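You operate a simulated robot arm through the tools that you are given. There is no shell and no other tool.

You are at the controls of a simulated robot arm. One attempt, no reset.

Task
Fetch the cream loaf tin and set it on the top of the short table. Put the large bowl on the top of the packing bench away on the steel bench. Close the sliding lid two. Take the paper bag that says "1" from the top of the packing bench and leave it on the near end of the long table. Pull the bench drawer two open. Any order will do. Set down upright: paper bag.

The check looks at the end state, three seconds after you hand in, the way a careful person would. Anything else that was tipped, shoved, dropped, spilled or broken makes it a failure. Lids that push on must go on centred and level and be pressed home; caps that screw on are set level and turned clockwise until they are tight.

Robot
A 6-joint arm with a two-finger gripper on a trunk, on a base that moves. Base frame: it is fixed to the floor where the robot stands at the start and does not move with it; the origin is under the middle of the robot, x ahead of it, y to its left, z up; the surface under the hand at the start is at about z = 900. Lengths are in mm, angles in degrees, forces in N, time in s.
It reaches about 1298 mm from its shoulder. Its first joint turns from -149.0 to 149.0 degrees. Places, roughly: bench drawer two [-3600, 1600, 800]; cream loaf tin (15x8x6 cm) [800, -100, 900]; large bowl (20x20x9 cm) [-3000, 2000, 900]; near end of the long table [-3800, 100, 900]; paper bag [-3750, 1750, 1000]; sliding lid two [-7200, 1100, 1000]; steel bench [-1600, -3400, 900]; top of the short table [-3200, -500, 900]. Payload 1.57 kg.
The tool frame sits at the grasp point between the pads (the TCP): z along the fingers, y along the line on which they close. The tips reach 21 mm beyond it. The gripper opens to 70 mm; its body begins 50 mm behind the TCP.
Orientation is that of the tool frame in the base frame, as a unit quaternion [x, y, z, w]. With the fingers straight down and closing along the base's y, the tool's x points along the base's -x, its y along +y and its z along -z.

Tools
- The arm moves only by the tool step_arm. Its argument "series" is one flat list of numbers, 7 for each row, row after row: the opening, from 0 (shut) to 1 (fully open), then the shift along the tool's x, y, z in units of 40 mm (1.0 is 40 mm), then the turn, a rotation vector about the tool's x, y, z in units of 4 degrees (1.0 is 4 degrees). In form: [fingers, dx, dy, dz, wx, wy, wz, fingers, dx, dy, dz, wx, wy, wz, ...]. A call has 1 to 20 rows; each row shifts and turns the commanded pose from where the row before left it, along the tool's axes as they then stand. A call with a number of a shift or a turn outside -1 to 1 is refused whole. A row lasts 0.2 s, in which the tool goes at most 50 mm and 8.6 degrees; a call with a longer step from one row to the next is refused whole, and so is a gripper value outside its range. A pose out of reach is approached as far as the arm can. The call stops where the force on the tool passes 40 N (or 10 N more than at its start, if that is more) or the arm is blocked; 0.2 s more then pass. Each finger travels about 103.7 mm/s and halts on what it meets, pressing with about 30 N; the grip force reading is that of the motor and also rises with nothing between the fingers. The clock runs only during rows and for 0.2 s after the last one: add rows that do not move to give the fingers time. The reply holds the time, the measured pose of the TCP, the force on the tool along the base axes, the opening and the grip force, in the units named above and with some noise, with the torque about the TCP (base axes, N m) and any sound that the robot's microphone picked up, and new pictures: "views" is both (left out), scene, wrist or none.
- Cameras (640 x 400 px; columns grow to the right, rows downward): "scene" is now at [26.2, 124.6, 1886.1]; the picture's right is [-0.52, -0.85, 0.00], its down [-0.60, 0.37, -0.71] and it looks along [0.61, -0.37, -0.70] (base axes); focal length 291 px, centre (320, 200). "wrist" rides on the gripper at [79, 4, -81] in the tool frame; the picture's right is [-0.05, 1.00, 0.00], its down [-0.67, -0.04, -0.74] and it looks along [-0.74, -0.04, 0.67] (tool axes); focal length 256 px, centre (320, 200). There is no depth. A picture from a camera that has moved, and an enlarged one, comes with that camera's place and axes in the base frame and with its lens.
- slide_trunk(by): slides the trunk up (or, below 0, down) by that many mm; the arm and the scene camera ride with it, the base frame stays. It gives what a move gives, with no picture.
- steer(legs): drives the robot by 1 to 6 legs, each [ahead, turn to the left] in mm and degrees, along the robot's own axes; the way and the turn of a leg run together, so that a leg with both is an arc; at most 1500 mm and 180 degrees a leg. The arm and the cameras ride along, it lands a little off, and it stops where it bumps. It gives what a move gives, and a new picture of the scene camera.
- head_to(pan, tilt): turns the head with the scene camera to pan (to the left, within 155 degrees either way) and tilt (down, from -29 to 69), counted from straight ahead of the robot. It gives what a move gives, and a new picture of the scene camera.
- enlarge(camera, box): a new picture of the part [left, top, right, bottom] of that camera's present view, enlarged. No time passes.
- close_job(): hands the job in; it is judged then, once.

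Nothing tells you exact positions but the pictures and the camera data. Unless the task says otherwise, let go and move clear before handing in.

The tools are called after "Request:" as name(argument=value, ...) on one line, values as JSON. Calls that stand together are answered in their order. step_arm: Moves the arm, as the interface text tells. Its arguments: {"type":"object","properties":{"series":{"type":"array"},"views":{"type":"string","enum":["both","scene","wrist","none"]}},"required":["series"]} The other tools are called the same way: slide_trunk (by) moves the trunk up or down; steer (legs) drives the base; head_to (pan, tilt) turns the head that bears the scene camera; enlarge (camera, box) takes an enlarged picture of a part of a camera's view; close_job () hands the job in.

At the start:

```text
time: 0.0
ee_pos: [661.7, -180.3, 1219.9]
tcp_rot: [0.005, 1.0, 0.0, 0.0]
wrist_force: [-0.2, 0.6, -0.7]
wrist_torque: [-0.01, 0.03, -0.02]
opening: 70.0
grasp_force: 0.1
trunk travel left (down, up): [-902.0, 68.0]
robot x, y, heading: [-1.1, -2.1, 0.1]
head pan, tilt (commanded): [-31.6, 44.7]
```

scene: 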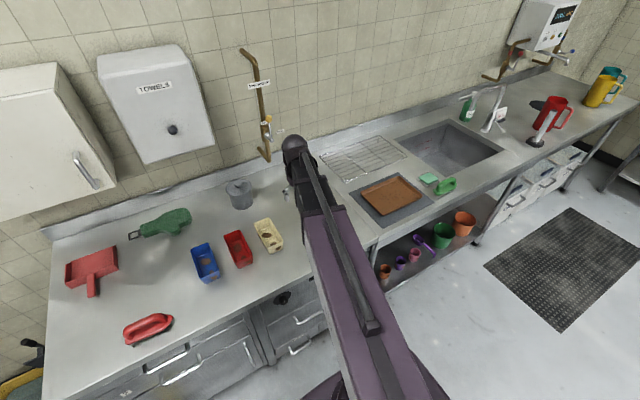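
wrist: 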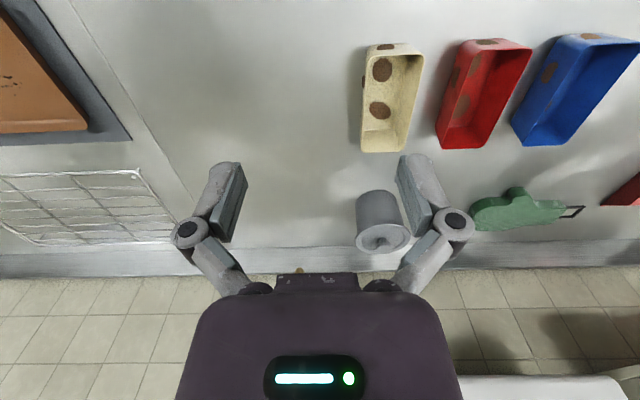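

The cream tin stands on the counter ahead of me, to the right of the red and blue tins, near [770, -80]. I'll look closer before I plan the grasp.

Request:
enlarge(camera="wrist", box=[320, 20, 480, 180])

Request:
enlarge(camera="scene", box=[180, 160, 340, 300])

```text
2.50 times, centred on (400, 100) of wrist
camera zoom: at [583.7, -175.3, 1300.4], right [0.06, 1.0, 0.0], down [0.67, -0.04, 0.74], along [0.74, -0.05, -0.67], focal length 640 px, centre (120, 450)
```

zoom: 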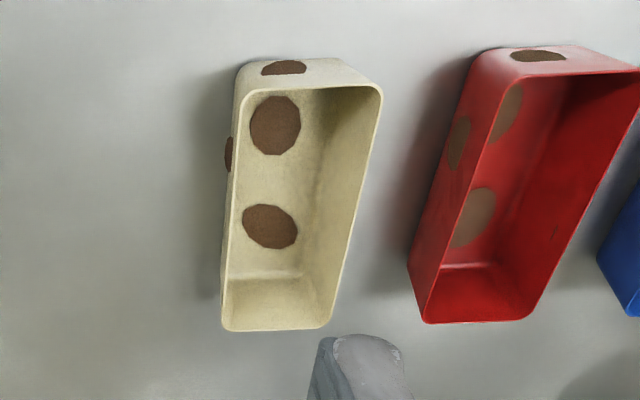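

```text
2.86 times, centred on (260, 230) of scene
camera zoom: at [26.2, 124.6, 1886.1], right [-0.52, -0.85, 0.0], down [-0.6, 0.37, -0.71], along [0.61, -0.37, -0.7], focal length 833 px, centre (491, 114)
```

zoom: 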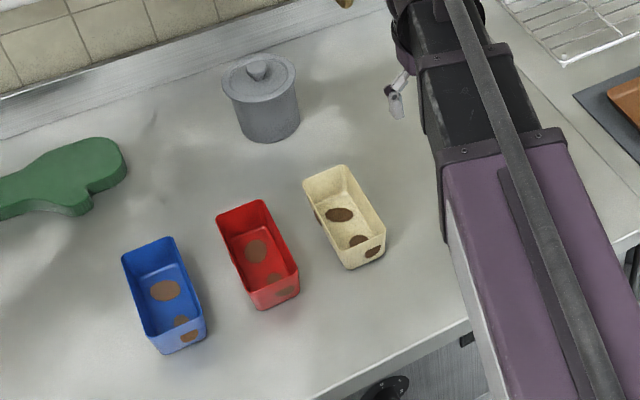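

The cream tin's rim spans about x 702–848 and y -124 to -58, aligned with the base axes. It is too wide for the gripper, so I'll pinch the long wall at y≈-124, one finger inside. First I move above it.

Request:
step_arm(series=[0.55, -0.472, 0.235, 0.83, 0, 0, 0, 0.55, -0.472, 0.235, 0.83, 0, 0, 0, 0.55, -0.472, 0.235, 0.83, 0, 0, 0, 0.55, -0.472, 0.235, 0.83, 0, 0, 0, 0.55, -0.472, 0.235, 0.83, 0, 0, 0, 0.55, -0.472, 0.235, 0.83, 0, 0, 0, 0.55, 0, 0, 0, 0, 0, 0])

```text
time: 1.6
ee_pos: [777.0, -125.0, 1220.3]
tcp_rot: [0.005, 1.0, -0.001, 0.0]
wrist_force: [-0.8, 0.2, -0.5]
wrist_torque: [0.03, 0.05, 0.02]
opening: 38.8
grasp_force: 0.0
out of reach, approached as far as the arm can: row 1, 2, 3, 4, 5, 6
trunk travel left (down, up): [-902.0, 68.0]
robot x, y, heading: [2.8, 1.4, 0.0]
head pan, tilt (commanded): [-31.6, 44.7]
camera scene: at [25.7, 124.5, 1886.1], right [-0.52, -0.85, 0.0], down [-0.6, 0.37, -0.71], along [0.61, -0.37, -0.7], focal length 291 px, centre (320, 200)
camera wrist: at [699.2, -119.6, 1300.6], right [0.06, 1.0, 0.0], down [0.67, -0.04, 0.75], along [0.74, -0.05, -0.67], focal length 256 px, centre (320, 200)
```

scene: 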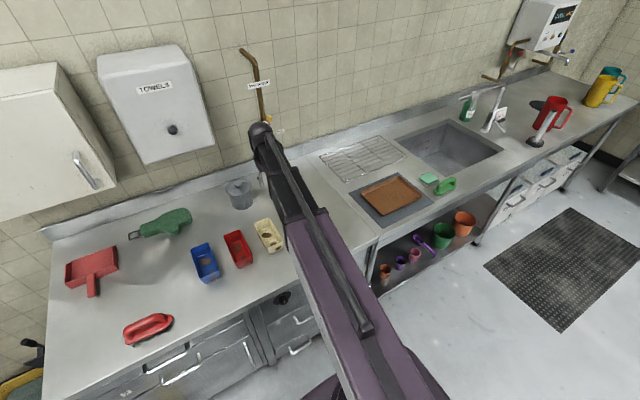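
wrist: 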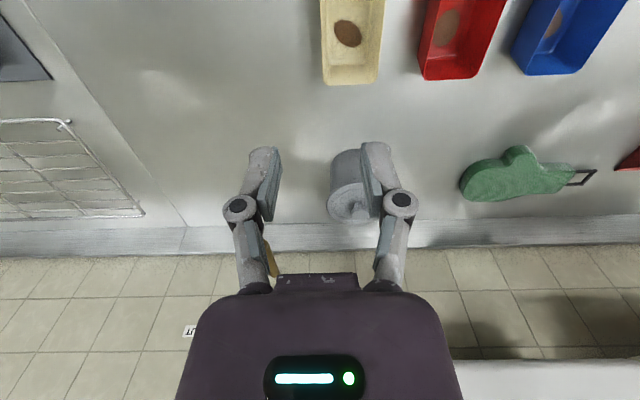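

The arm cannot reach lower at this trunk height: x and y followed the command, z did not. I'll lower the trunk to bring the hand down.

Request:
slide_trunk(by=-150)

```text
time: 3.4
ee_pos: [776.7, -124.0, 1070.0]
tcp_rot: [0.004, 1.0, 0.0, 0.0]
wrist_force: [0.1, 0.6, -1.0]
wrist_torque: [-0.03, 0.0, -0.03]
opening: 38.4
grasp_force: 0.1
trunk travel left (down, up): [-752.0, 218.0]
robot x, y, heading: [2.9, -2.9, 0.1]
head pan, tilt (commanded): [-31.6, 44.7]
```

Request:
step_arm(series=[0.55, 0, 0, 0, 0, 0, 0])

```text
time: 3.8
ee_pos: [777.0, -124.5, 1070.7]
tcp_rot: [0.004, 1.0, 0.0, 0.0]
wrist_force: [0.5, -0.5, -0.6]
wrist_torque: [-0.02, 0.02, 0.01]
opening: 38.8
grasp_force: 0.1
trunk travel left (down, up): [-752.0, 218.0]
robot x, y, heading: [-2.2, -0.4, 0.4]
head pan, tilt (commanded): [-31.6, 44.7]
camera scene: at [26.2, 124.6, 1736.1], right [-0.52, -0.85, 0.0], down [-0.6, 0.37, -0.71], along [0.61, -0.37, -0.7], focal length 291 px, centre (320, 200)
camera wrist: at [699.5, -119.7, 1150.4], right [0.06, 1.0, 0.0], down [0.67, -0.04, 0.74], along [0.74, -0.05, -0.67], focal length 256 px, centre (320, 200)
```

scene: 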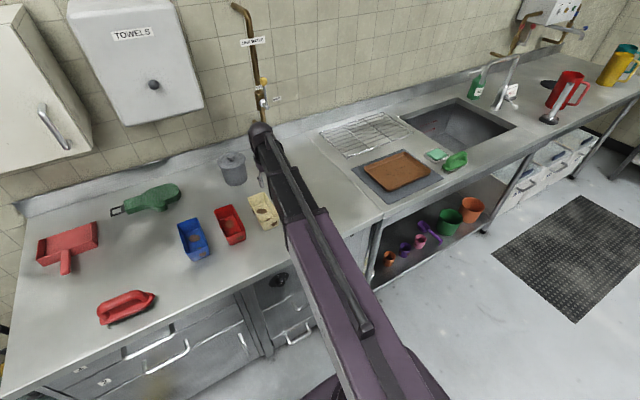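
wrist: 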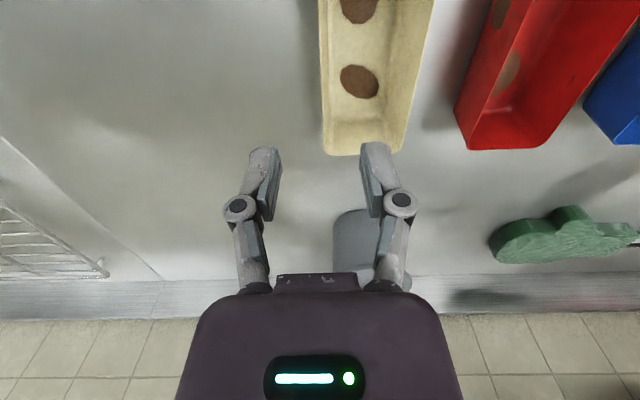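

The fingers straddle the right wall of the tin at y≈-124. I'll lower the trunk most of the way, then go down carefully.

Request:
slide_trunk(by=-85)

Request:
step_arm(series=[0.55, 0, 0, 0, 0, 0, 0])

```text
time: 5.0
ee_pos: [777.1, -125.5, 985.5]
tcp_rot: [0.004, 1.0, 0.0, 0.0]
wrist_force: [-0.3, 0.3, 0.8]
wrist_torque: [-0.01, -0.01, 0.0]
opening: 38.6
grasp_force: 0.0
trunk travel left (down, up): [-667.0, 303.0]
robot x, y, heading: [-1.0, 0.2, 0.1]
head pan, tilt (commanded): [-31.6, 44.7]
```

```text
time: 5.4
ee_pos: [778.4, -125.3, 985.3]
tcp_rot: [0.005, 1.0, -0.001, 0.0]
wrist_force: [-0.7, -0.4, 0.0]
wrist_torque: [0.01, 0.04, 0.0]
opening: 38.5
grasp_force: 0.1
trunk travel left (down, up): [-667.0, 303.0]
robot x, y, heading: [-3.2, -1.5, 0.0]
head pan, tilt (commanded): [-31.6, 44.7]
camera scene: at [26.2, 124.7, 1651.1], right [-0.52, -0.85, 0.0], down [-0.6, 0.37, -0.71], along [0.61, -0.37, -0.7], focal length 291 px, centre (320, 200)
camera wrist: at [699.5, -119.6, 1065.4], right [0.06, 1.0, 0.0], down [0.67, -0.04, 0.74], along [0.74, -0.05, -0.67], focal length 256 px, centre (320, 200)
```

scene: 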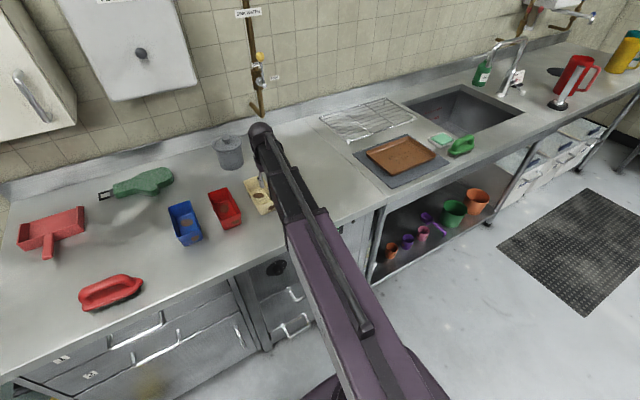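
wrist: 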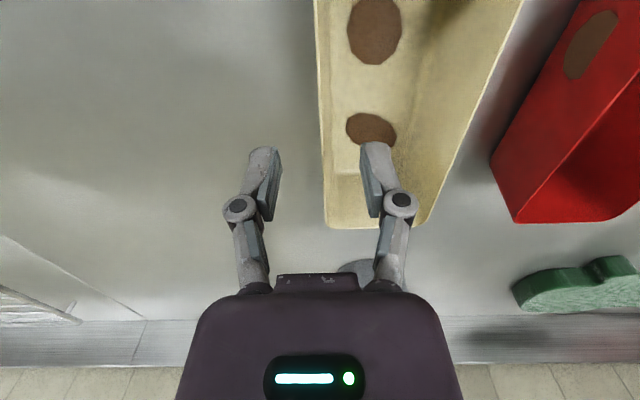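

The tips are just above the rim with the right wall centred between them. Now I descend slowly.

Request:
step_arm(series=[0.55, 0, 0, 0.3, 0, 0, 0, 0.55, 0, 0, 0.3, 0, 0, 0, 0.55, 0, 0, 0.3, 0, 0, 0])

```text
time: 6.2
ee_pos: [778.4, -124.5, 985.3]
tcp_rot: [0.004, 1.0, 0.0, 0.0]
wrist_force: [0.4, 0.1, 0.2]
wrist_torque: [0.0, 0.0, 0.01]
opening: 38.4
grasp_force: 0.0
out of reach, approached as far as the arm can: row 1, 2, 3
trunk travel left (down, up): [-667.0, 303.0]
robot x, y, heading: [-1.8, -2.1, 0.2]
head pan, tilt (commanded): [-31.6, 44.7]
camera scene: at [26.2, 124.7, 1651.1], right [-0.52, -0.85, 0.0], down [-0.6, 0.37, -0.71], along [0.61, -0.37, -0.7], focal length 291 px, centre (320, 200)
camera wrist: at [699.5, -119.6, 1065.4], right [0.06, 1.0, 0.0], down [0.67, -0.04, 0.74], along [0.74, -0.05, -0.67], focal length 256 px, centre (320, 200)
```

scene: 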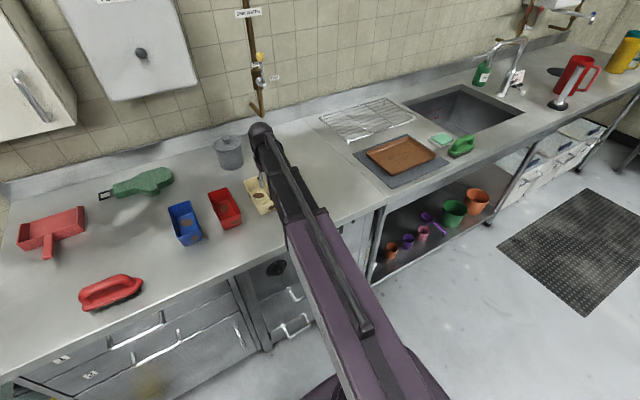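
wrist: 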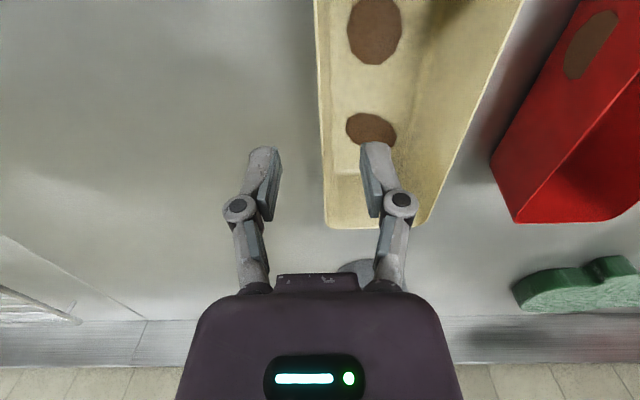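

The arm is at its lower limit for this reach, so I'll use the trunk for the last 43 mm and then close.

Request:
slide_trunk(by=-43)

Request:
step_arm(series=[0.55, 0, 0, 0, 0, 0, 0], views="wrist")

```text
time: 7.0
ee_pos: [777.6, -124.8, 942.3]
tcp_rot: [0.005, 1.0, 0.0, 0.001]
wrist_force: [-0.2, -0.6, 0.3]
wrist_torque: [0.02, -0.02, 0.03]
opening: 38.3
grasp_force: 0.1
trunk travel left (down, up): [-624.0, 346.0]
robot x, y, heading: [-0.9, -0.2, 0.1]
head pan, tilt (commanded): [-31.6, 44.7]
```

```text
time: 7.4
ee_pos: [777.2, -124.9, 941.9]
tcp_rot: [0.004, 1.0, 0.0, 0.0]
wrist_force: [0.6, -0.4, -0.3]
wrist_torque: [0.0, 0.04, -0.01]
opening: 38.5
grasp_force: 0.0
trunk travel left (down, up): [-624.0, 346.0]
robot x, y, heading: [-1.0, -1.4, 0.1]
head pan, tilt (commanded): [-31.6, 44.7]
camera wrist: at [699.5, -119.6, 1022.4], right [0.06, 1.0, 0.0], down [0.67, -0.04, 0.74], along [0.74, -0.05, -0.67], focal length 256 px, centre (320, 200)
```

wrist: 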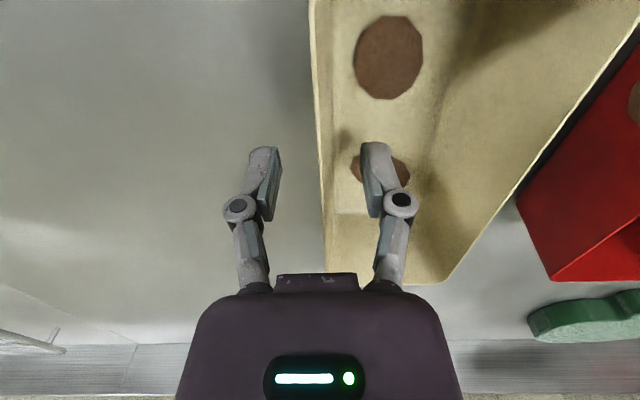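

The right wall is between the fingers with no contact so far. Now I close gently and hold.

Request:
step_arm(series=[0.3, 0, 0, 0, 0, 0, 0, 0.1, 0, 0, 0, 0, 0, 0, 0, 0, 0, 0, 0, 0, 0, 0, 0, 0, 0, 0, 0, 0, 0, 0, 0, 0, 0, 0, 0], views="wrist")

```text
time: 8.6
ee_pos: [778.8, -124.1, 942.7]
tcp_rot: [0.005, 1.0, 0.001, 0.001]
wrist_force: [1.7, 3.7, 11.1]
wrist_torque: [0.94, 0.1, -0.1]
opening: 5.8
grasp_force: 30.1
trunk travel left (down, up): [-624.0, 346.0]
robot x, y, heading: [-2.3, 0.1, 0.1]
head pan, tilt (commanded): [-31.6, 44.7]
camera wrist: at [699.0, -119.2, 1023.0], right [0.06, 1.0, 0.0], down [0.67, -0.04, 0.75], along [0.74, -0.05, -0.67], focal length 256 px, centre (320, 200)
```

wrist: 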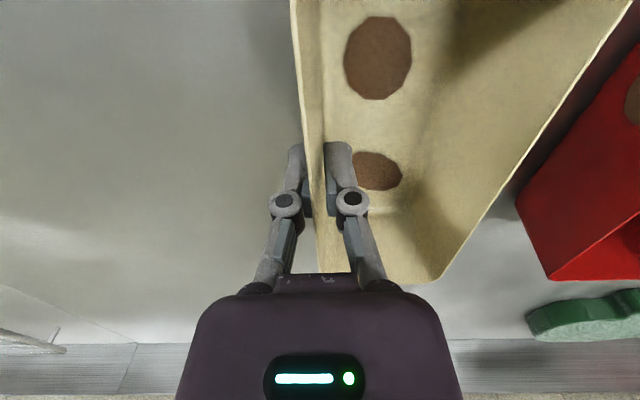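

The wall is gripped: opening 5.8 mm, 30 N. I'll lift with the trunk.

Request:
slide_trunk(by=60)

Request:
step_arm(series=[0, 0, 0, 0, 0, 0, 0])

```text
time: 9.6
ee_pos: [778.3, -125.4, 1001.3]
tcp_rot: [0.004, 1.0, 0.0, 0.0]
wrist_force: [-0.1, -0.3, -2.3]
wrist_torque: [-0.05, -0.02, 0.0]
opening: 6.0
grasp_force: 30.2
trunk travel left (down, up): [-684.0, 286.0]
robot x, y, heading: [0.0, 0.9, -0.1]
head pan, tilt (commanded): [-31.6, 44.7]
```

```text
time: 10.0
ee_pos: [778.8, -123.5, 1003.5]
tcp_rot: [0.005, 1.0, 0.0, 0.0]
wrist_force: [-0.4, 0.1, -1.9]
wrist_torque: [-0.07, -0.02, -0.03]
opening: 6.1
grasp_force: 29.9
trunk travel left (down, up): [-684.0, 286.0]
robot x, y, heading: [2.5, 0.1, 0.2]
head pan, tilt (commanded): [-31.6, 44.7]
camera scene: at [26.5, 124.6, 1668.1], right [-0.52, -0.85, 0.0], down [-0.6, 0.37, -0.71], along [0.61, -0.37, -0.7], focal length 291 px, centre (320, 200)
camera wrist: at [699.7, -119.6, 1082.2], right [0.06, 1.0, 0.0], down [0.67, -0.04, 0.74], along [0.74, -0.05, -0.67], focal length 256 px, centre (320, 200)
```

scene: 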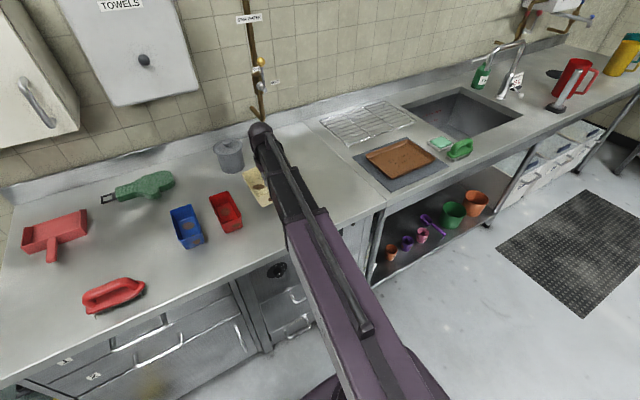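
wrist: 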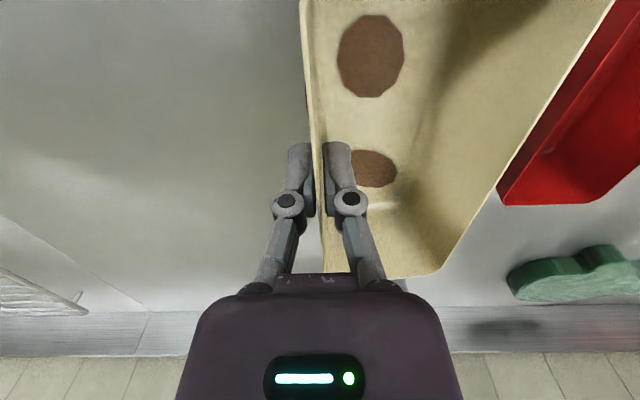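

The tin is lifted and secure. I'll raise it further and look around the room behind me before driving.

Request:
slide_trunk(by=150)

Request:
head_to(pan=-90, tilt=20)

Request:
head_to(pan=-150, tilt=15)

Request:
head_to(pan=150, tilt=15)

Request:
head_to(pan=90, tilt=20)

```text
time: 11.8
ee_pos: [778.0, -125.1, 1152.2]
tcp_rot: [0.004, 1.0, 0.0, 0.0]
wrist_force: [0.7, -0.4, -2.3]
wrist_torque: [-0.01, -0.03, 0.0]
opening: 6.0
grasp_force: 29.9
trunk travel left (down, up): [-834.0, 136.0]
robot x, y, heading: [0.1, -3.0, 0.2]
head pan, tilt (commanded): [-31.6, 44.7]
```

```text
time: 13.1
ee_pos: [779.3, -125.0, 1150.8]
tcp_rot: [0.005, 1.0, 0.001, 0.0]
wrist_force: [-0.1, 0.6, -1.6]
wrist_torque: [-0.04, -0.03, 0.01]
opening: 6.1
grasp_force: 30.4
trunk travel left (down, up): [-834.0, 136.0]
robot x, y, heading: [0.2, -1.7, 0.0]
head pan, tilt (commanded): [-90.0, 20.0]
camera scene: at [-42.9, 74.2, 1856.3], right [-1.0, 0.0, 0.0], down [0.0, 0.34, -0.94], along [0.0, -0.94, -0.34], focal length 291 px, centre (320, 200)
```

scene: 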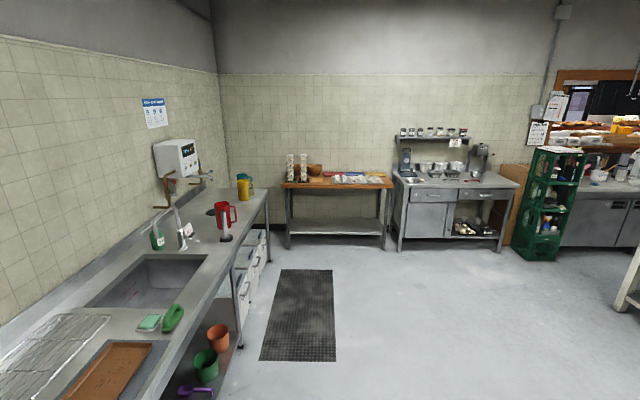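

```text
time: 14.3
ee_pos: [778.5, -124.4, 1152.7]
tcp_rot: [0.005, 1.0, 0.0, 0.001]
wrist_force: [0.2, 0.1, -1.8]
wrist_torque: [-0.06, -0.01, 0.01]
opening: 6.0
grasp_force: 30.2
trunk travel left (down, up): [-834.0, 136.0]
robot x, y, heading: [-2.6, -3.0, -0.0]
head pan, tilt (commanded): [-150.0, 15.0]
camera scene: at [-123.8, 120.5, 1864.5], right [-0.5, 0.87, 0.0], down [0.22, 0.13, -0.97], along [-0.84, -0.48, -0.26], focal length 291 px, centre (320, 200)
```

scene: 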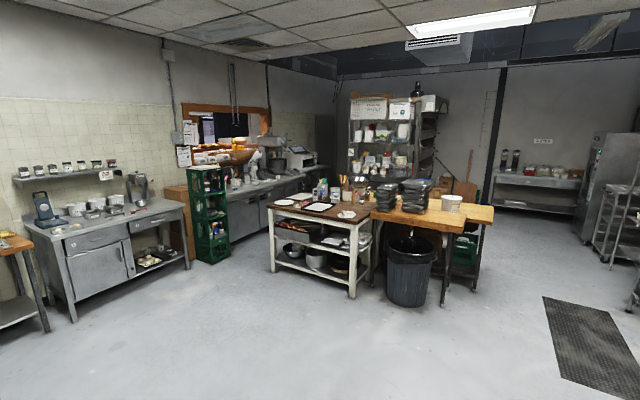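

```text
time: 18.4
ee_pos: [778.0, -124.5, 1153.0]
tcp_rot: [0.004, 1.0, 0.001, 0.0]
wrist_force: [0.2, -0.4, -2.7]
wrist_torque: [-0.05, -0.02, 0.03]
opening: 5.9
grasp_force: 29.9
trunk travel left (down, up): [-834.0, 136.0]
robot x, y, heading: [-1.7, 2.5, 0.1]
head pan, tilt (commanded): [150.0, 15.0]
camera scene: at [-124.0, 214.0, 1864.5], right [0.5, 0.87, 0.0], down [0.22, -0.13, -0.97], along [-0.84, 0.48, -0.26], focal length 291 px, centre (320, 200)
```

scene: 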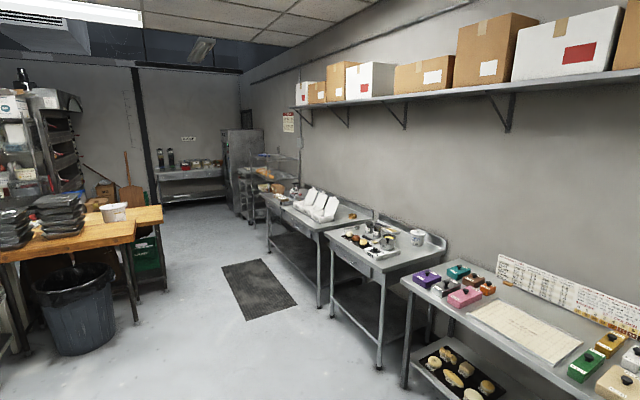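

```text
time: 19.7
ee_pos: [777.3, -124.4, 1153.2]
tcp_rot: [0.004, 1.0, 0.0, 0.0]
wrist_force: [-0.1, 0.4, -1.5]
wrist_torque: [-0.03, 0.04, 0.01]
opening: 6.3
grasp_force: 30.2
trunk travel left (down, up): [-834.0, 136.0]
robot x, y, heading: [0.9, 3.0, 0.2]
head pan, tilt (commanded): [90.0, 20.0]
camera scene: at [-43.2, 260.5, 1856.3], right [1.0, 0.0, 0.0], down [0.0, -0.34, -0.94], along [0.0, 0.94, -0.34], focal length 291 px, centre (320, 200)
```

scene: 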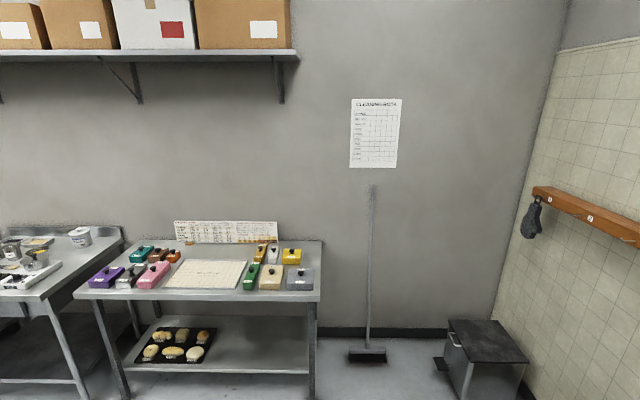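

I'll zoom in on the island tables, the packing bench and the steel bench to identify each target surface.

Request:
head_to(pan=-150, tilt=15)

Request:
enlarge(camera="scene", box=[260, 160, 420, 310])

Request:
enlarge(camera="scene", box=[360, 160, 520, 310])

Request:
enlarge(camera="scene", box=[0, 140, 260, 320])

Request:
enlarge(camera="scene", box=[480, 120, 640, 300])

```text
time: 23.1
ee_pos: [778.0, -125.3, 1152.9]
tcp_rot: [0.005, 1.0, 0.001, 0.0]
wrist_force: [-0.3, -0.5, -1.8]
wrist_torque: [-0.05, -0.02, 0.01]
opening: 6.1
grasp_force: 29.8
trunk travel left (down, up): [-834.0, 136.0]
robot x, y, heading: [-0.3, -3.3, 0.0]
head pan, tilt (commanded): [-150.0, 15.0]
camera scene: at [-123.9, 120.5, 1864.5], right [-0.5, 0.87, 0.0], down [0.22, 0.13, -0.97], along [-0.84, -0.48, -0.26], focal length 291 px, centre (320, 200)
```

scene: 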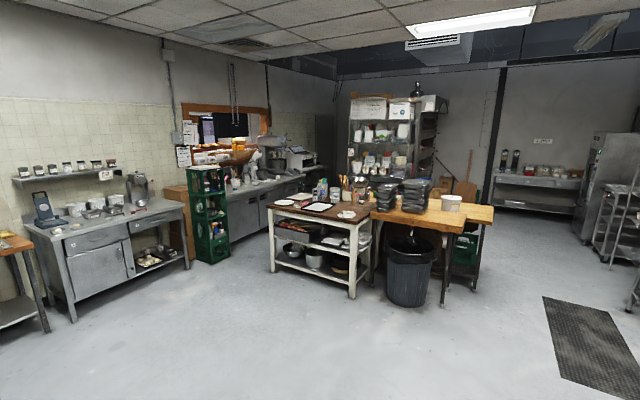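

```text
2.67 times, centred on (340, 235) of scene
camera zoom: at [-123.9, 120.5, 1864.5], right [-0.5, 0.87, 0.0], down [0.22, 0.13, -0.97], along [-0.84, -0.48, -0.26], focal length 777 px, centre (267, 107)
```

zoom: 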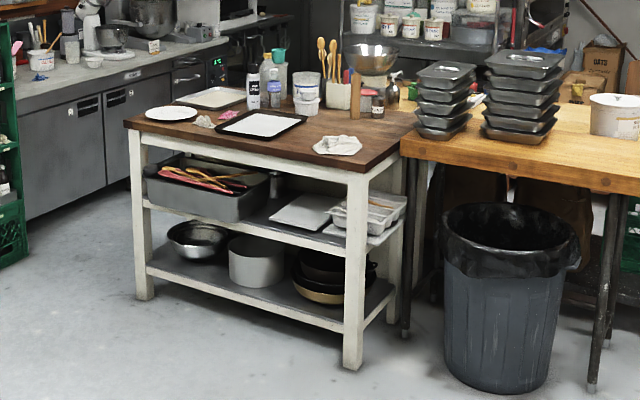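

```text
2.67 times, centred on (440, 235) of scene
camera zoom: at [-123.9, 120.5, 1864.5], right [-0.5, 0.87, 0.0], down [0.22, 0.13, -0.97], along [-0.84, -0.48, -0.26], focal length 777 px, centre (0, 107)
```

zoom: 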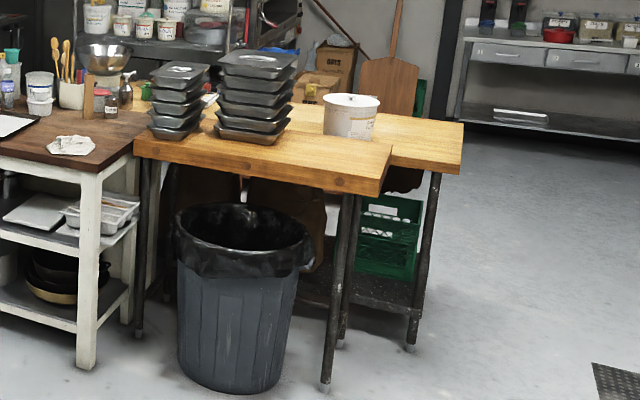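

```text
2.22 times, centred on (130, 230) of scene
camera zoom: at [-123.9, 120.5, 1864.5], right [-0.5, 0.87, 0.0], down [0.22, 0.13, -0.97], along [-0.84, -0.48, -0.26], focal length 648 px, centre (742, 133)
```

zoom: 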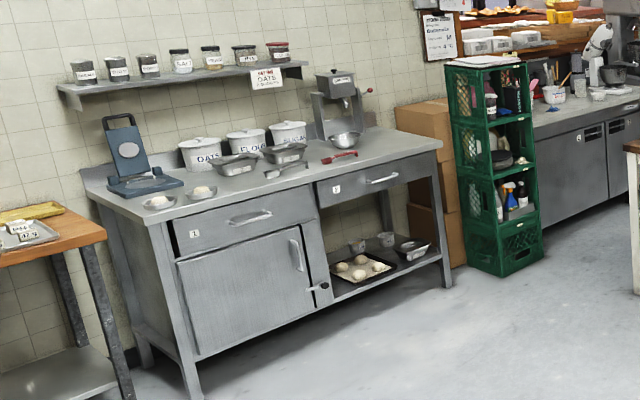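

```text
2.22 times, centred on (560, 210) of scene
camera zoom: at [-123.9, 120.5, 1864.5], right [-0.5, 0.87, 0.0], down [0.22, 0.13, -0.97], along [-0.84, -0.48, -0.26], focal length 648 px, centre (-213, 178)
```

zoom: 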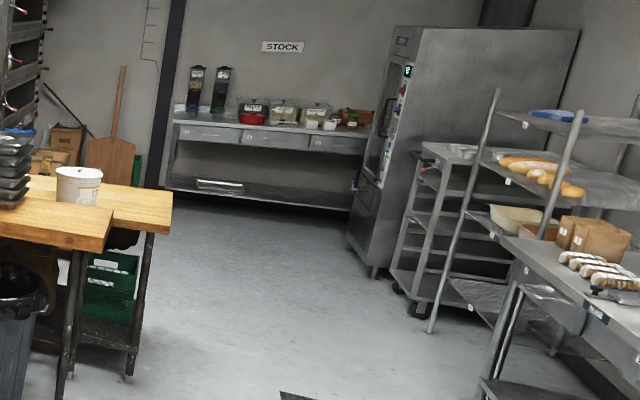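

The short table is the butcher-block top with black stacks, around x -3000 to -3440 and y -890 to 10. The long table lies behind it, with its near end at about y 260. I'll back away from the counter and drive to a spot between the packing bench and the tables.

Request:
steer(legs=[[-700, 0], [0, 161], [1300, 0]])

```text
time: 45.4
ee_pos: [-2657.8, 670.2, 1151.9]
tcp_rot: [0.99, -0.14, 0.0, 0.0]
wrist_force: [-0.6, -0.2, -1.7]
wrist_torque: [0.07, -0.02, 0.05]
opening: 6.2
grasp_force: 30.2
trunk travel left (down, up): [-834.0, 136.0]
robot x, y, heading: [-1941.7, 343.6, 164.9]
head pan, tilt (commanded): [-150.0, 15.0]
camera scene: at [-1850.3, 189.0, 1864.5], right [0.26, -0.97, 0.0], down [-0.25, -0.07, -0.97], along [0.93, 0.25, -0.26], focal length 291 px, centre (320, 200)
```

scene: 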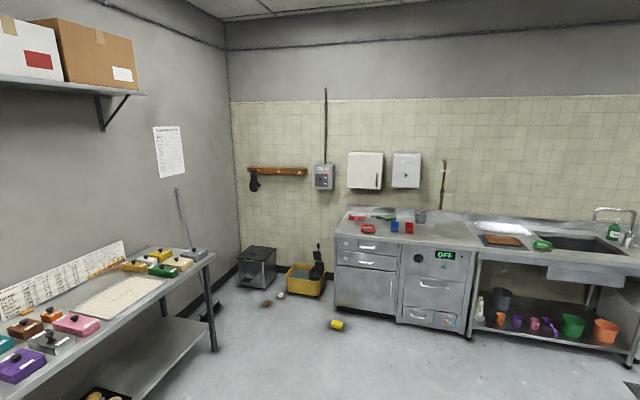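

I've landed at (-1942, 344) with heading 165°. I'll look ahead before continuing.

Request:
head_to(pan=0, tilt=30)

Request:
head_to(pan=50, tilt=30)

Request:
head_to(pan=-50, tilt=25)

```text
time: 47.8
ee_pos: [-2657.8, 669.8, 1152.0]
tcp_rot: [0.99, -0.141, 0.0, 0.0]
wrist_force: [-0.2, -0.3, -1.8]
wrist_torque: [0.0, -0.01, 0.0]
opening: 6.2
grasp_force: 30.1
trunk travel left (down, up): [-834.0, 136.0]
robot x, y, heading: [-1941.0, 344.0, 164.8]
head pan, tilt (commanded): [0.0, 30.0]
camera scene: at [-2027.5, 188.7, 1840.3], right [0.26, 0.96, 0.0], down [0.48, -0.13, -0.87], along [-0.84, 0.23, -0.5], focal length 291 px, centre (320, 200)
```

scene: 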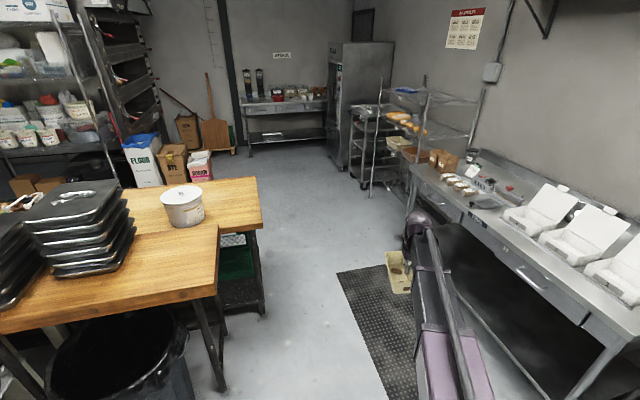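

```text
time: 48.9
ee_pos: [-2656.2, 670.2, 1152.8]
tcp_rot: [0.99, -0.141, 0.0, 0.0]
wrist_force: [0.4, -0.1, -2.0]
wrist_torque: [0.08, -0.03, 0.02]
opening: 6.0
grasp_force: 30.1
trunk travel left (down, up): [-834.0, 136.0]
robot x, y, heading: [-1942.5, 339.7, 164.8]
head pan, tilt (commanded): [50.0, 30.0]
camera scene: at [-2014.6, 113.4, 1840.3], right [-0.57, 0.82, 0.0], down [0.41, 0.28, -0.87], along [-0.71, -0.49, -0.5], focal length 291 px, centre (320, 200)
```

scene: 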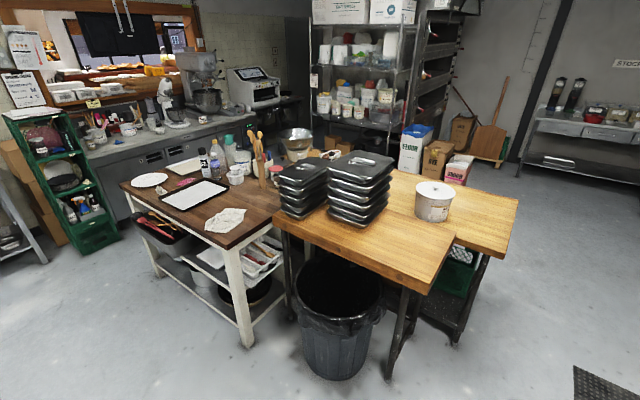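

```text
time: 50.7
ee_pos: [-2658.7, 670.5, 1150.9]
tcp_rot: [0.99, -0.141, 0.0, 0.0]
wrist_force: [-0.3, -0.2, -1.3]
wrist_torque: [0.07, -0.03, -0.02]
opening: 5.9
grasp_force: 30.0
trunk travel left (down, up): [-834.0, 136.0]
robot x, y, heading: [-1942.4, 339.5, 164.9]
head pan, tilt (commanded): [-50.0, 25.0]
camera scene: at [-1978.9, 248.6, 1848.2], right [0.91, 0.42, 0.0], down [0.18, -0.38, -0.91], along [-0.38, 0.82, -0.42], focal length 291 px, centre (320, 200)
```

scene: 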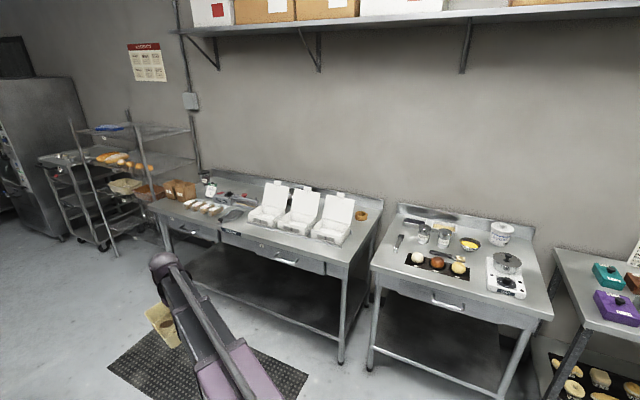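

I'll enlarge the packing bench while it is in view.

Request:
enlarge(camera="scene", box=[140, 160, 400, 320])

Request:
enlarge(camera="scene", box=[140, 160, 270, 260])

Request:
enlarge(camera="scene", box=[370, 190, 560, 320])

```text
2.46 times, centred on (270, 240) of scene
camera zoom: at [-1978.9, 248.6, 1848.2], right [0.91, 0.42, 0.0], down [0.18, -0.38, -0.91], along [-0.38, 0.82, -0.42], focal length 717 px, centre (443, 102)
```

zoom: 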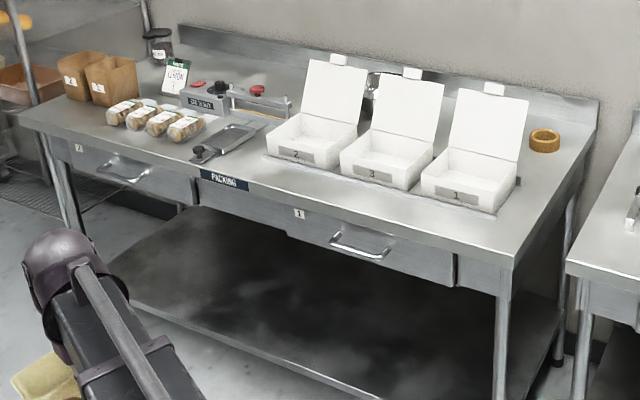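

```text
4.00 times, centred on (205, 210) of scene
camera zoom: at [-1978.9, 248.6, 1848.2], right [0.91, 0.42, 0.0], down [0.18, -0.38, -0.91], along [-0.38, 0.82, -0.42], focal length 1166 px, centre (780, 160)
```

zoom: 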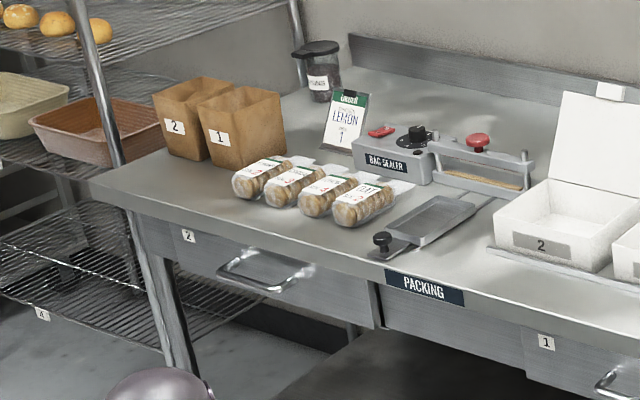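

```text
3.08 times, centred on (465, 255) of scene
camera zoom: at [-1978.9, 248.6, 1848.2], right [0.91, 0.42, 0.0], down [0.18, -0.38, -0.91], along [-0.38, 0.82, -0.42], focal length 897 px, centre (-126, 31)
```

zoom: 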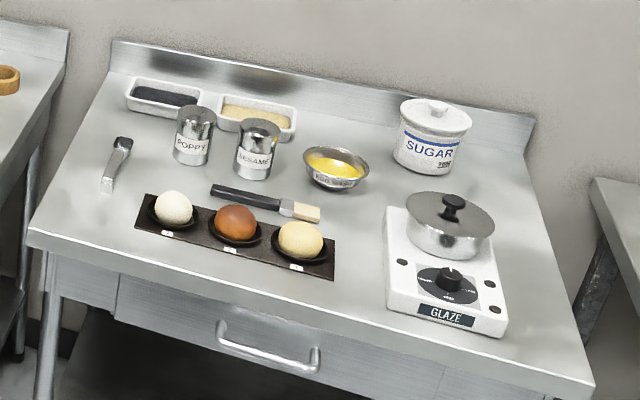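

Bags "1" and "2", drawer 2 and the boxes are clear now. The large bowl seems to be behind the open boxes. First I'll carry the tin to the short table.

Request:
steer(legs=[[0, -6.8], [1350, 0], [0, 110]])

Request:
head_to(pan=0, tilt=40)

```text
time: 66.6
ee_pos: [-3324.7, 62.9, 1151.8]
tcp_rot: [0.716, 0.698, 0.0, 0.0]
wrist_force: [0.2, 0.3, -1.0]
wrist_torque: [0.0, 0.06, 0.0]
opening: 5.8
grasp_force: 29.8
trunk travel left (down, up): [-834.0, 136.0]
robot x, y, heading: [-3169.5, 842.7, -90.7]
head pan, tilt (commanded): [-50.0, 25.0]
camera scene: at [-3072.3, 821.8, 1848.3], right [-0.63, 0.78, 0.0], down [0.33, 0.27, -0.91], along [-0.7, -0.57, -0.42], focal length 291 px, centre (320, 200)
```

scene: 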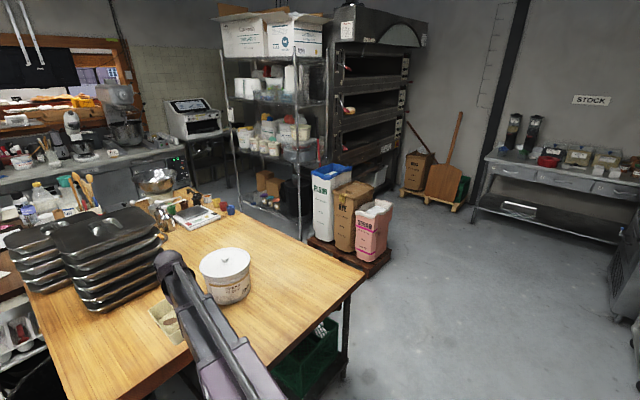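

```text
time: 67.8
ee_pos: [-3325.5, 63.3, 1151.8]
tcp_rot: [0.716, 0.698, 0.0, -0.001]
wrist_force: [-0.3, -0.2, -1.7]
wrist_torque: [-0.03, 0.04, -0.04]
opening: 5.8
grasp_force: 29.8
trunk travel left (down, up): [-834.0, 136.0]
robot x, y, heading: [-3173.4, 835.8, -90.5]
head pan, tilt (commanded): [0.0, 40.0]
camera scene: at [-3001.5, 795.9, 1824.9], right [-1.0, 0.01, 0.0], down [0.01, 0.64, -0.77], along [-0.01, -0.77, -0.64], focal length 291 px, centre (320, 200)
```

scene: 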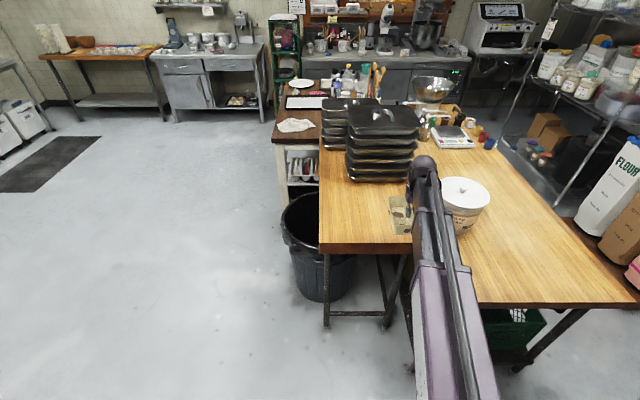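

I'm facing the short table with the tin above its near edge. The free area is about x -3012 to -3400 and y -32 to -450. I'll extend the arm and drive ahead a little.

Request:
step_arm(series=[0, -0.75, 0, 0, 0, 0, 0, 0, -0.75, 0, 0, 0, 0, 0, 0, -0.75, 0, 0, 0, 0, 0, 0, -0.75, 0, 0, 0, 0, 0], views="wrist")

Request:
steer(legs=[[125, 0]])

```text
time: 68.8
ee_pos: [-3327.7, -58.1, 1153.0]
tcp_rot: [0.716, 0.699, 0.0, 0.0]
wrist_force: [-0.7, 0.1, -2.5]
wrist_torque: [-0.01, 0.07, 0.0]
opening: 5.8
grasp_force: 29.9
trunk travel left (down, up): [-834.0, 136.0]
robot x, y, heading: [-3171.4, 840.4, -90.7]
head pan, tilt (commanded): [0.0, 40.0]
camera wrist: at [-3320.7, 21.9, 1231.8], right [1.0, -0.08, 0.0], down [-0.05, -0.67, 0.74], along [-0.06, -0.74, -0.67], focal length 256 px, centre (320, 200)
```

wrist: 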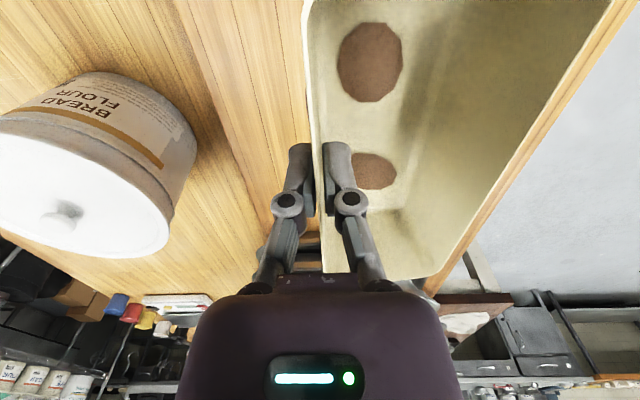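

```text
time: 70.2
ee_pos: [-3332.8, -186.5, 1150.9]
tcp_rot: [0.717, 0.698, 0.001, -0.001]
wrist_force: [-0.3, 0.5, -2.4]
wrist_torque: [0.03, 0.04, 0.01]
opening: 6.1
grasp_force: 30.0
trunk travel left (down, up): [-834.0, 136.0]
robot x, y, heading: [-3177.5, 714.4, -91.0]
head pan, tilt (commanded): [0.0, 40.0]
camera scene: at [-3003.4, 665.7, 1824.9], right [-1.0, 0.02, 0.0], down [0.01, 0.64, -0.77], along [-0.01, -0.77, -0.64], focal length 291 px, centre (320, 200)
```

scene: 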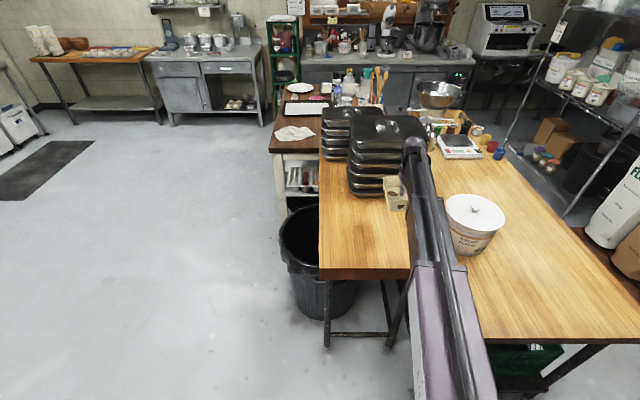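

The tin is above the free part of the short table, all on the near side of the seam at x≈-3468. Now I lower it.

Request:
slide_trunk(by=-170)

Request:
step_arm(series=[0, 0, 0, 0, 0, 0, 0])

```text
time: 72.1
ee_pos: [-3331.9, -185.0, 982.2]
tcp_rot: [0.716, 0.698, 0.0, 0.0]
wrist_force: [0.1, -0.5, -2.0]
wrist_torque: [0.03, 0.04, -0.03]
opening: 5.9
grasp_force: 29.9
trunk travel left (down, up): [-664.0, 306.0]
robot x, y, heading: [-3174.7, 709.3, -90.9]
head pan, tilt (commanded): [0.0, 40.0]
```

```text
time: 72.5
ee_pos: [-3332.8, -184.7, 982.4]
tcp_rot: [0.716, 0.698, 0.0, 0.001]
wrist_force: [0.1, 0.1, -1.5]
wrist_torque: [0.02, 0.04, -0.01]
opening: 6.2
grasp_force: 30.4
trunk travel left (down, up): [-664.0, 306.0]
robot x, y, heading: [-3178.1, 707.5, -90.7]
head pan, tilt (commanded): [0.0, 40.0]
camera scene: at [-3003.4, 667.6, 1654.9], right [-1.0, 0.02, 0.0], down [0.01, 0.64, -0.77], along [-0.01, -0.77, -0.64], focal length 291 px, centre (320, 200)
camera wrist: at [-3325.0, -104.8, 1062.3], right [1.0, -0.08, 0.0], down [-0.05, -0.67, 0.74], along [-0.06, -0.74, -0.67], focal length 256 px, centre (320, 200)
```

scene: 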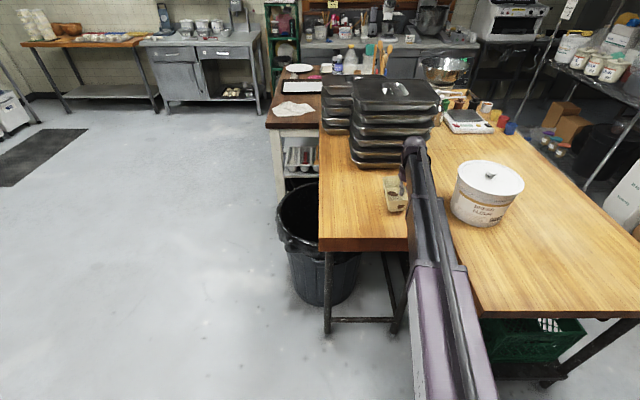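
wrist: 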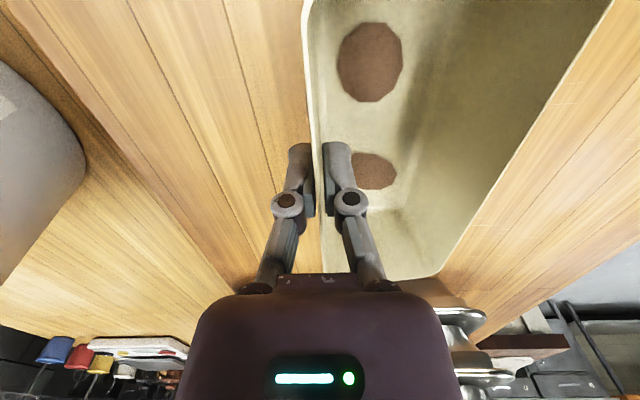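

About 40 mm remain to the tabletop. I'll try small downward arm steps, watching the force.

Request:
step_arm(series=[0, 0, 0, 0.2, 0, 0, 0, 0, 0, 0, 0.2, 0, 0, 0, 0, 0, 0, 0.2, 0, 0, 0], views="none")

```text
time: 73.3
ee_pos: [-3332.4, -185.1, 982.6]
tcp_rot: [0.716, 0.698, 0.0, 0.0]
wrist_force: [0.0, 0.7, -1.2]
wrist_torque: [0.01, 0.04, -0.04]
opening: 6.0
grasp_force: 29.9
out of reach, approached as far as the arm can: row 1, 2, 3
trunk travel left (down, up): [-664.0, 306.0]
robot x, y, heading: [-3176.4, 713.1, -91.0]
head pan, tilt (commanded): [0.0, 40.0]
```

Request:
slide_trunk(by=-28)

Request:
slide_trunk(by=-6)

Request:
slide_trunk(by=-4)

```text
time: 74.1
ee_pos: [-3331.9, -182.9, 955.9]
tcp_rot: [0.716, 0.698, 0.0, 0.0]
wrist_force: [0.1, 3.5, 12.2]
wrist_torque: [-0.32, -0.77, -0.05]
opening: 5.9
grasp_force: 30.2
trunk travel left (down, up): [-636.0, 334.0]
robot x, y, heading: [-3173.8, 709.9, -90.8]
head pan, tilt (commanded): [0.0, 40.0]
```

```text
time: 74.6
ee_pos: [-3330.1, -182.0, 949.2]
tcp_rot: [0.717, 0.697, 0.0, 0.001]
wrist_force: [1.4, 3.2, 16.3]
wrist_torque: [-0.28, -0.83, 0.02]
opening: 6.0
grasp_force: 29.9
trunk travel left (down, up): [-630.0, 340.0]
robot x, y, heading: [-3176.5, 709.8, -91.0]
head pan, tilt (commanded): [0.0, 40.0]
```

```text
time: 75.1
ee_pos: [-3330.0, -183.4, 947.7]
tcp_rot: [0.716, 0.698, 0.0, 0.0]
wrist_force: [5.4, 2.2, 16.3]
wrist_torque: [-0.22, -0.86, -0.03]
opening: 6.0
grasp_force: 30.1
trunk travel left (down, up): [-626.0, 344.0]
robot x, y, heading: [-3172.0, 711.3, -91.1]
head pan, tilt (commanded): [0.0, 40.0]
```

The tin has touched down (16 N). I'll check it, then release.

Request:
step_arm(series=[0, 0, 0, 0, 0, 0, 0], views="wrist")

Request:
enlarge(camera="scene", box=[360, 140, 440, 240])

```text
time: 75.5
ee_pos: [-3331.4, -183.0, 946.9]
tcp_rot: [0.716, 0.698, -0.001, -0.001]
wrist_force: [6.1, 2.8, 15.2]
wrist_torque: [-0.05, -0.87, 0.08]
opening: 6.0
grasp_force: 29.9
trunk travel left (down, up): [-626.0, 344.0]
robot x, y, heading: [-3175.2, 708.7, -90.9]
head pan, tilt (commanded): [0.0, 40.0]
camera wrist: at [-3324.2, -103.2, 1025.7], right [1.0, -0.08, 0.0], down [-0.05, -0.66, 0.75], along [-0.06, -0.74, -0.67], focal length 256 px, centre (320, 200)
```

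wrist: 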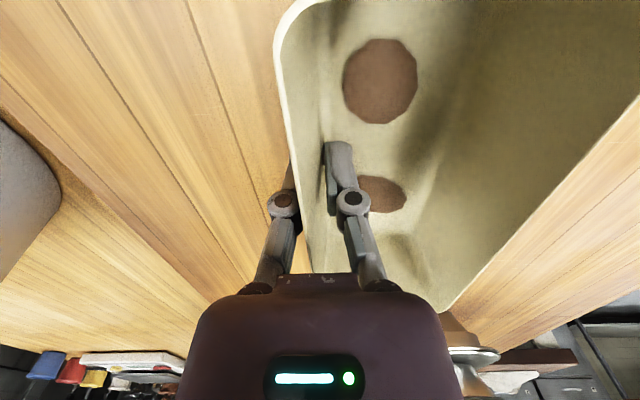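

```text
4.00 times, centred on (400, 190) of scene
camera zoom: at [-3002.5, 670.1, 1616.9], right [-1.0, 0.02, 0.0], down [0.01, 0.64, -0.77], along [-0.01, -0.77, -0.64], focal length 1166 px, centre (0, 240)
```

zoom: 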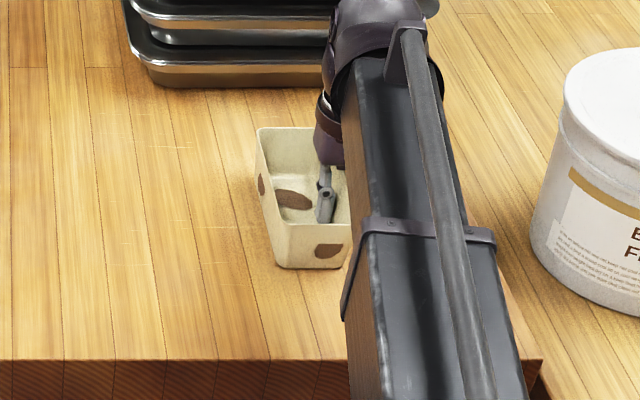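

Request:
step_arm(series=[0.15, 0, 0, 0, 0, 0, 0, 0.3, 0, 0, 0, 0, 0, 0, 0.5, 0, 0, 0, 0, 0, 0, 0.5, 0, 0, 0, 0, 0, 0, 0.5, 0, 0, 0, 0, 0, 0])

```text
time: 76.7
ee_pos: [-3332.0, -184.2, 944.8]
tcp_rot: [0.715, 0.699, 0.0, 0.0]
wrist_force: [-1.0, 0.1, 0.0]
wrist_torque: [0.04, 0.01, -0.02]
opening: 35.0
grasp_force: 0.1
trunk travel left (down, up): [-626.0, 344.0]
robot x, y, heading: [-3176.9, 710.9, -90.8]
head pan, tilt (commanded): [0.0, 40.0]
camera scene: at [-3003.4, 667.8, 1616.9], right [-1.0, 0.02, 0.0], down [0.01, 0.64, -0.77], along [-0.01, -0.77, -0.64], focal length 291 px, centre (320, 200)
camera wrist: at [-3325.0, -104.7, 1024.4], right [1.0, -0.08, 0.0], down [-0.05, -0.67, 0.74], along [-0.06, -0.74, -0.67], focal length 256 px, centre (320, 200)
```

scene: 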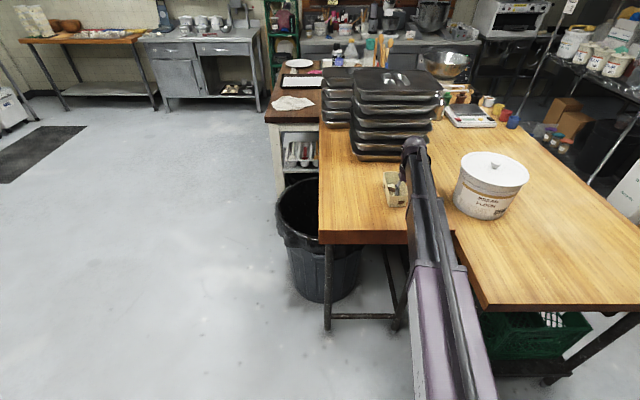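
wrist: 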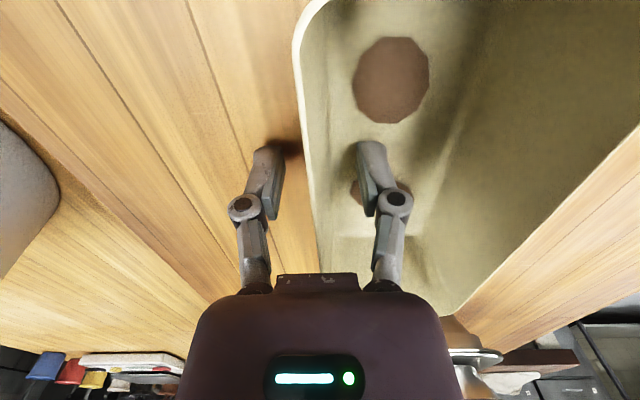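

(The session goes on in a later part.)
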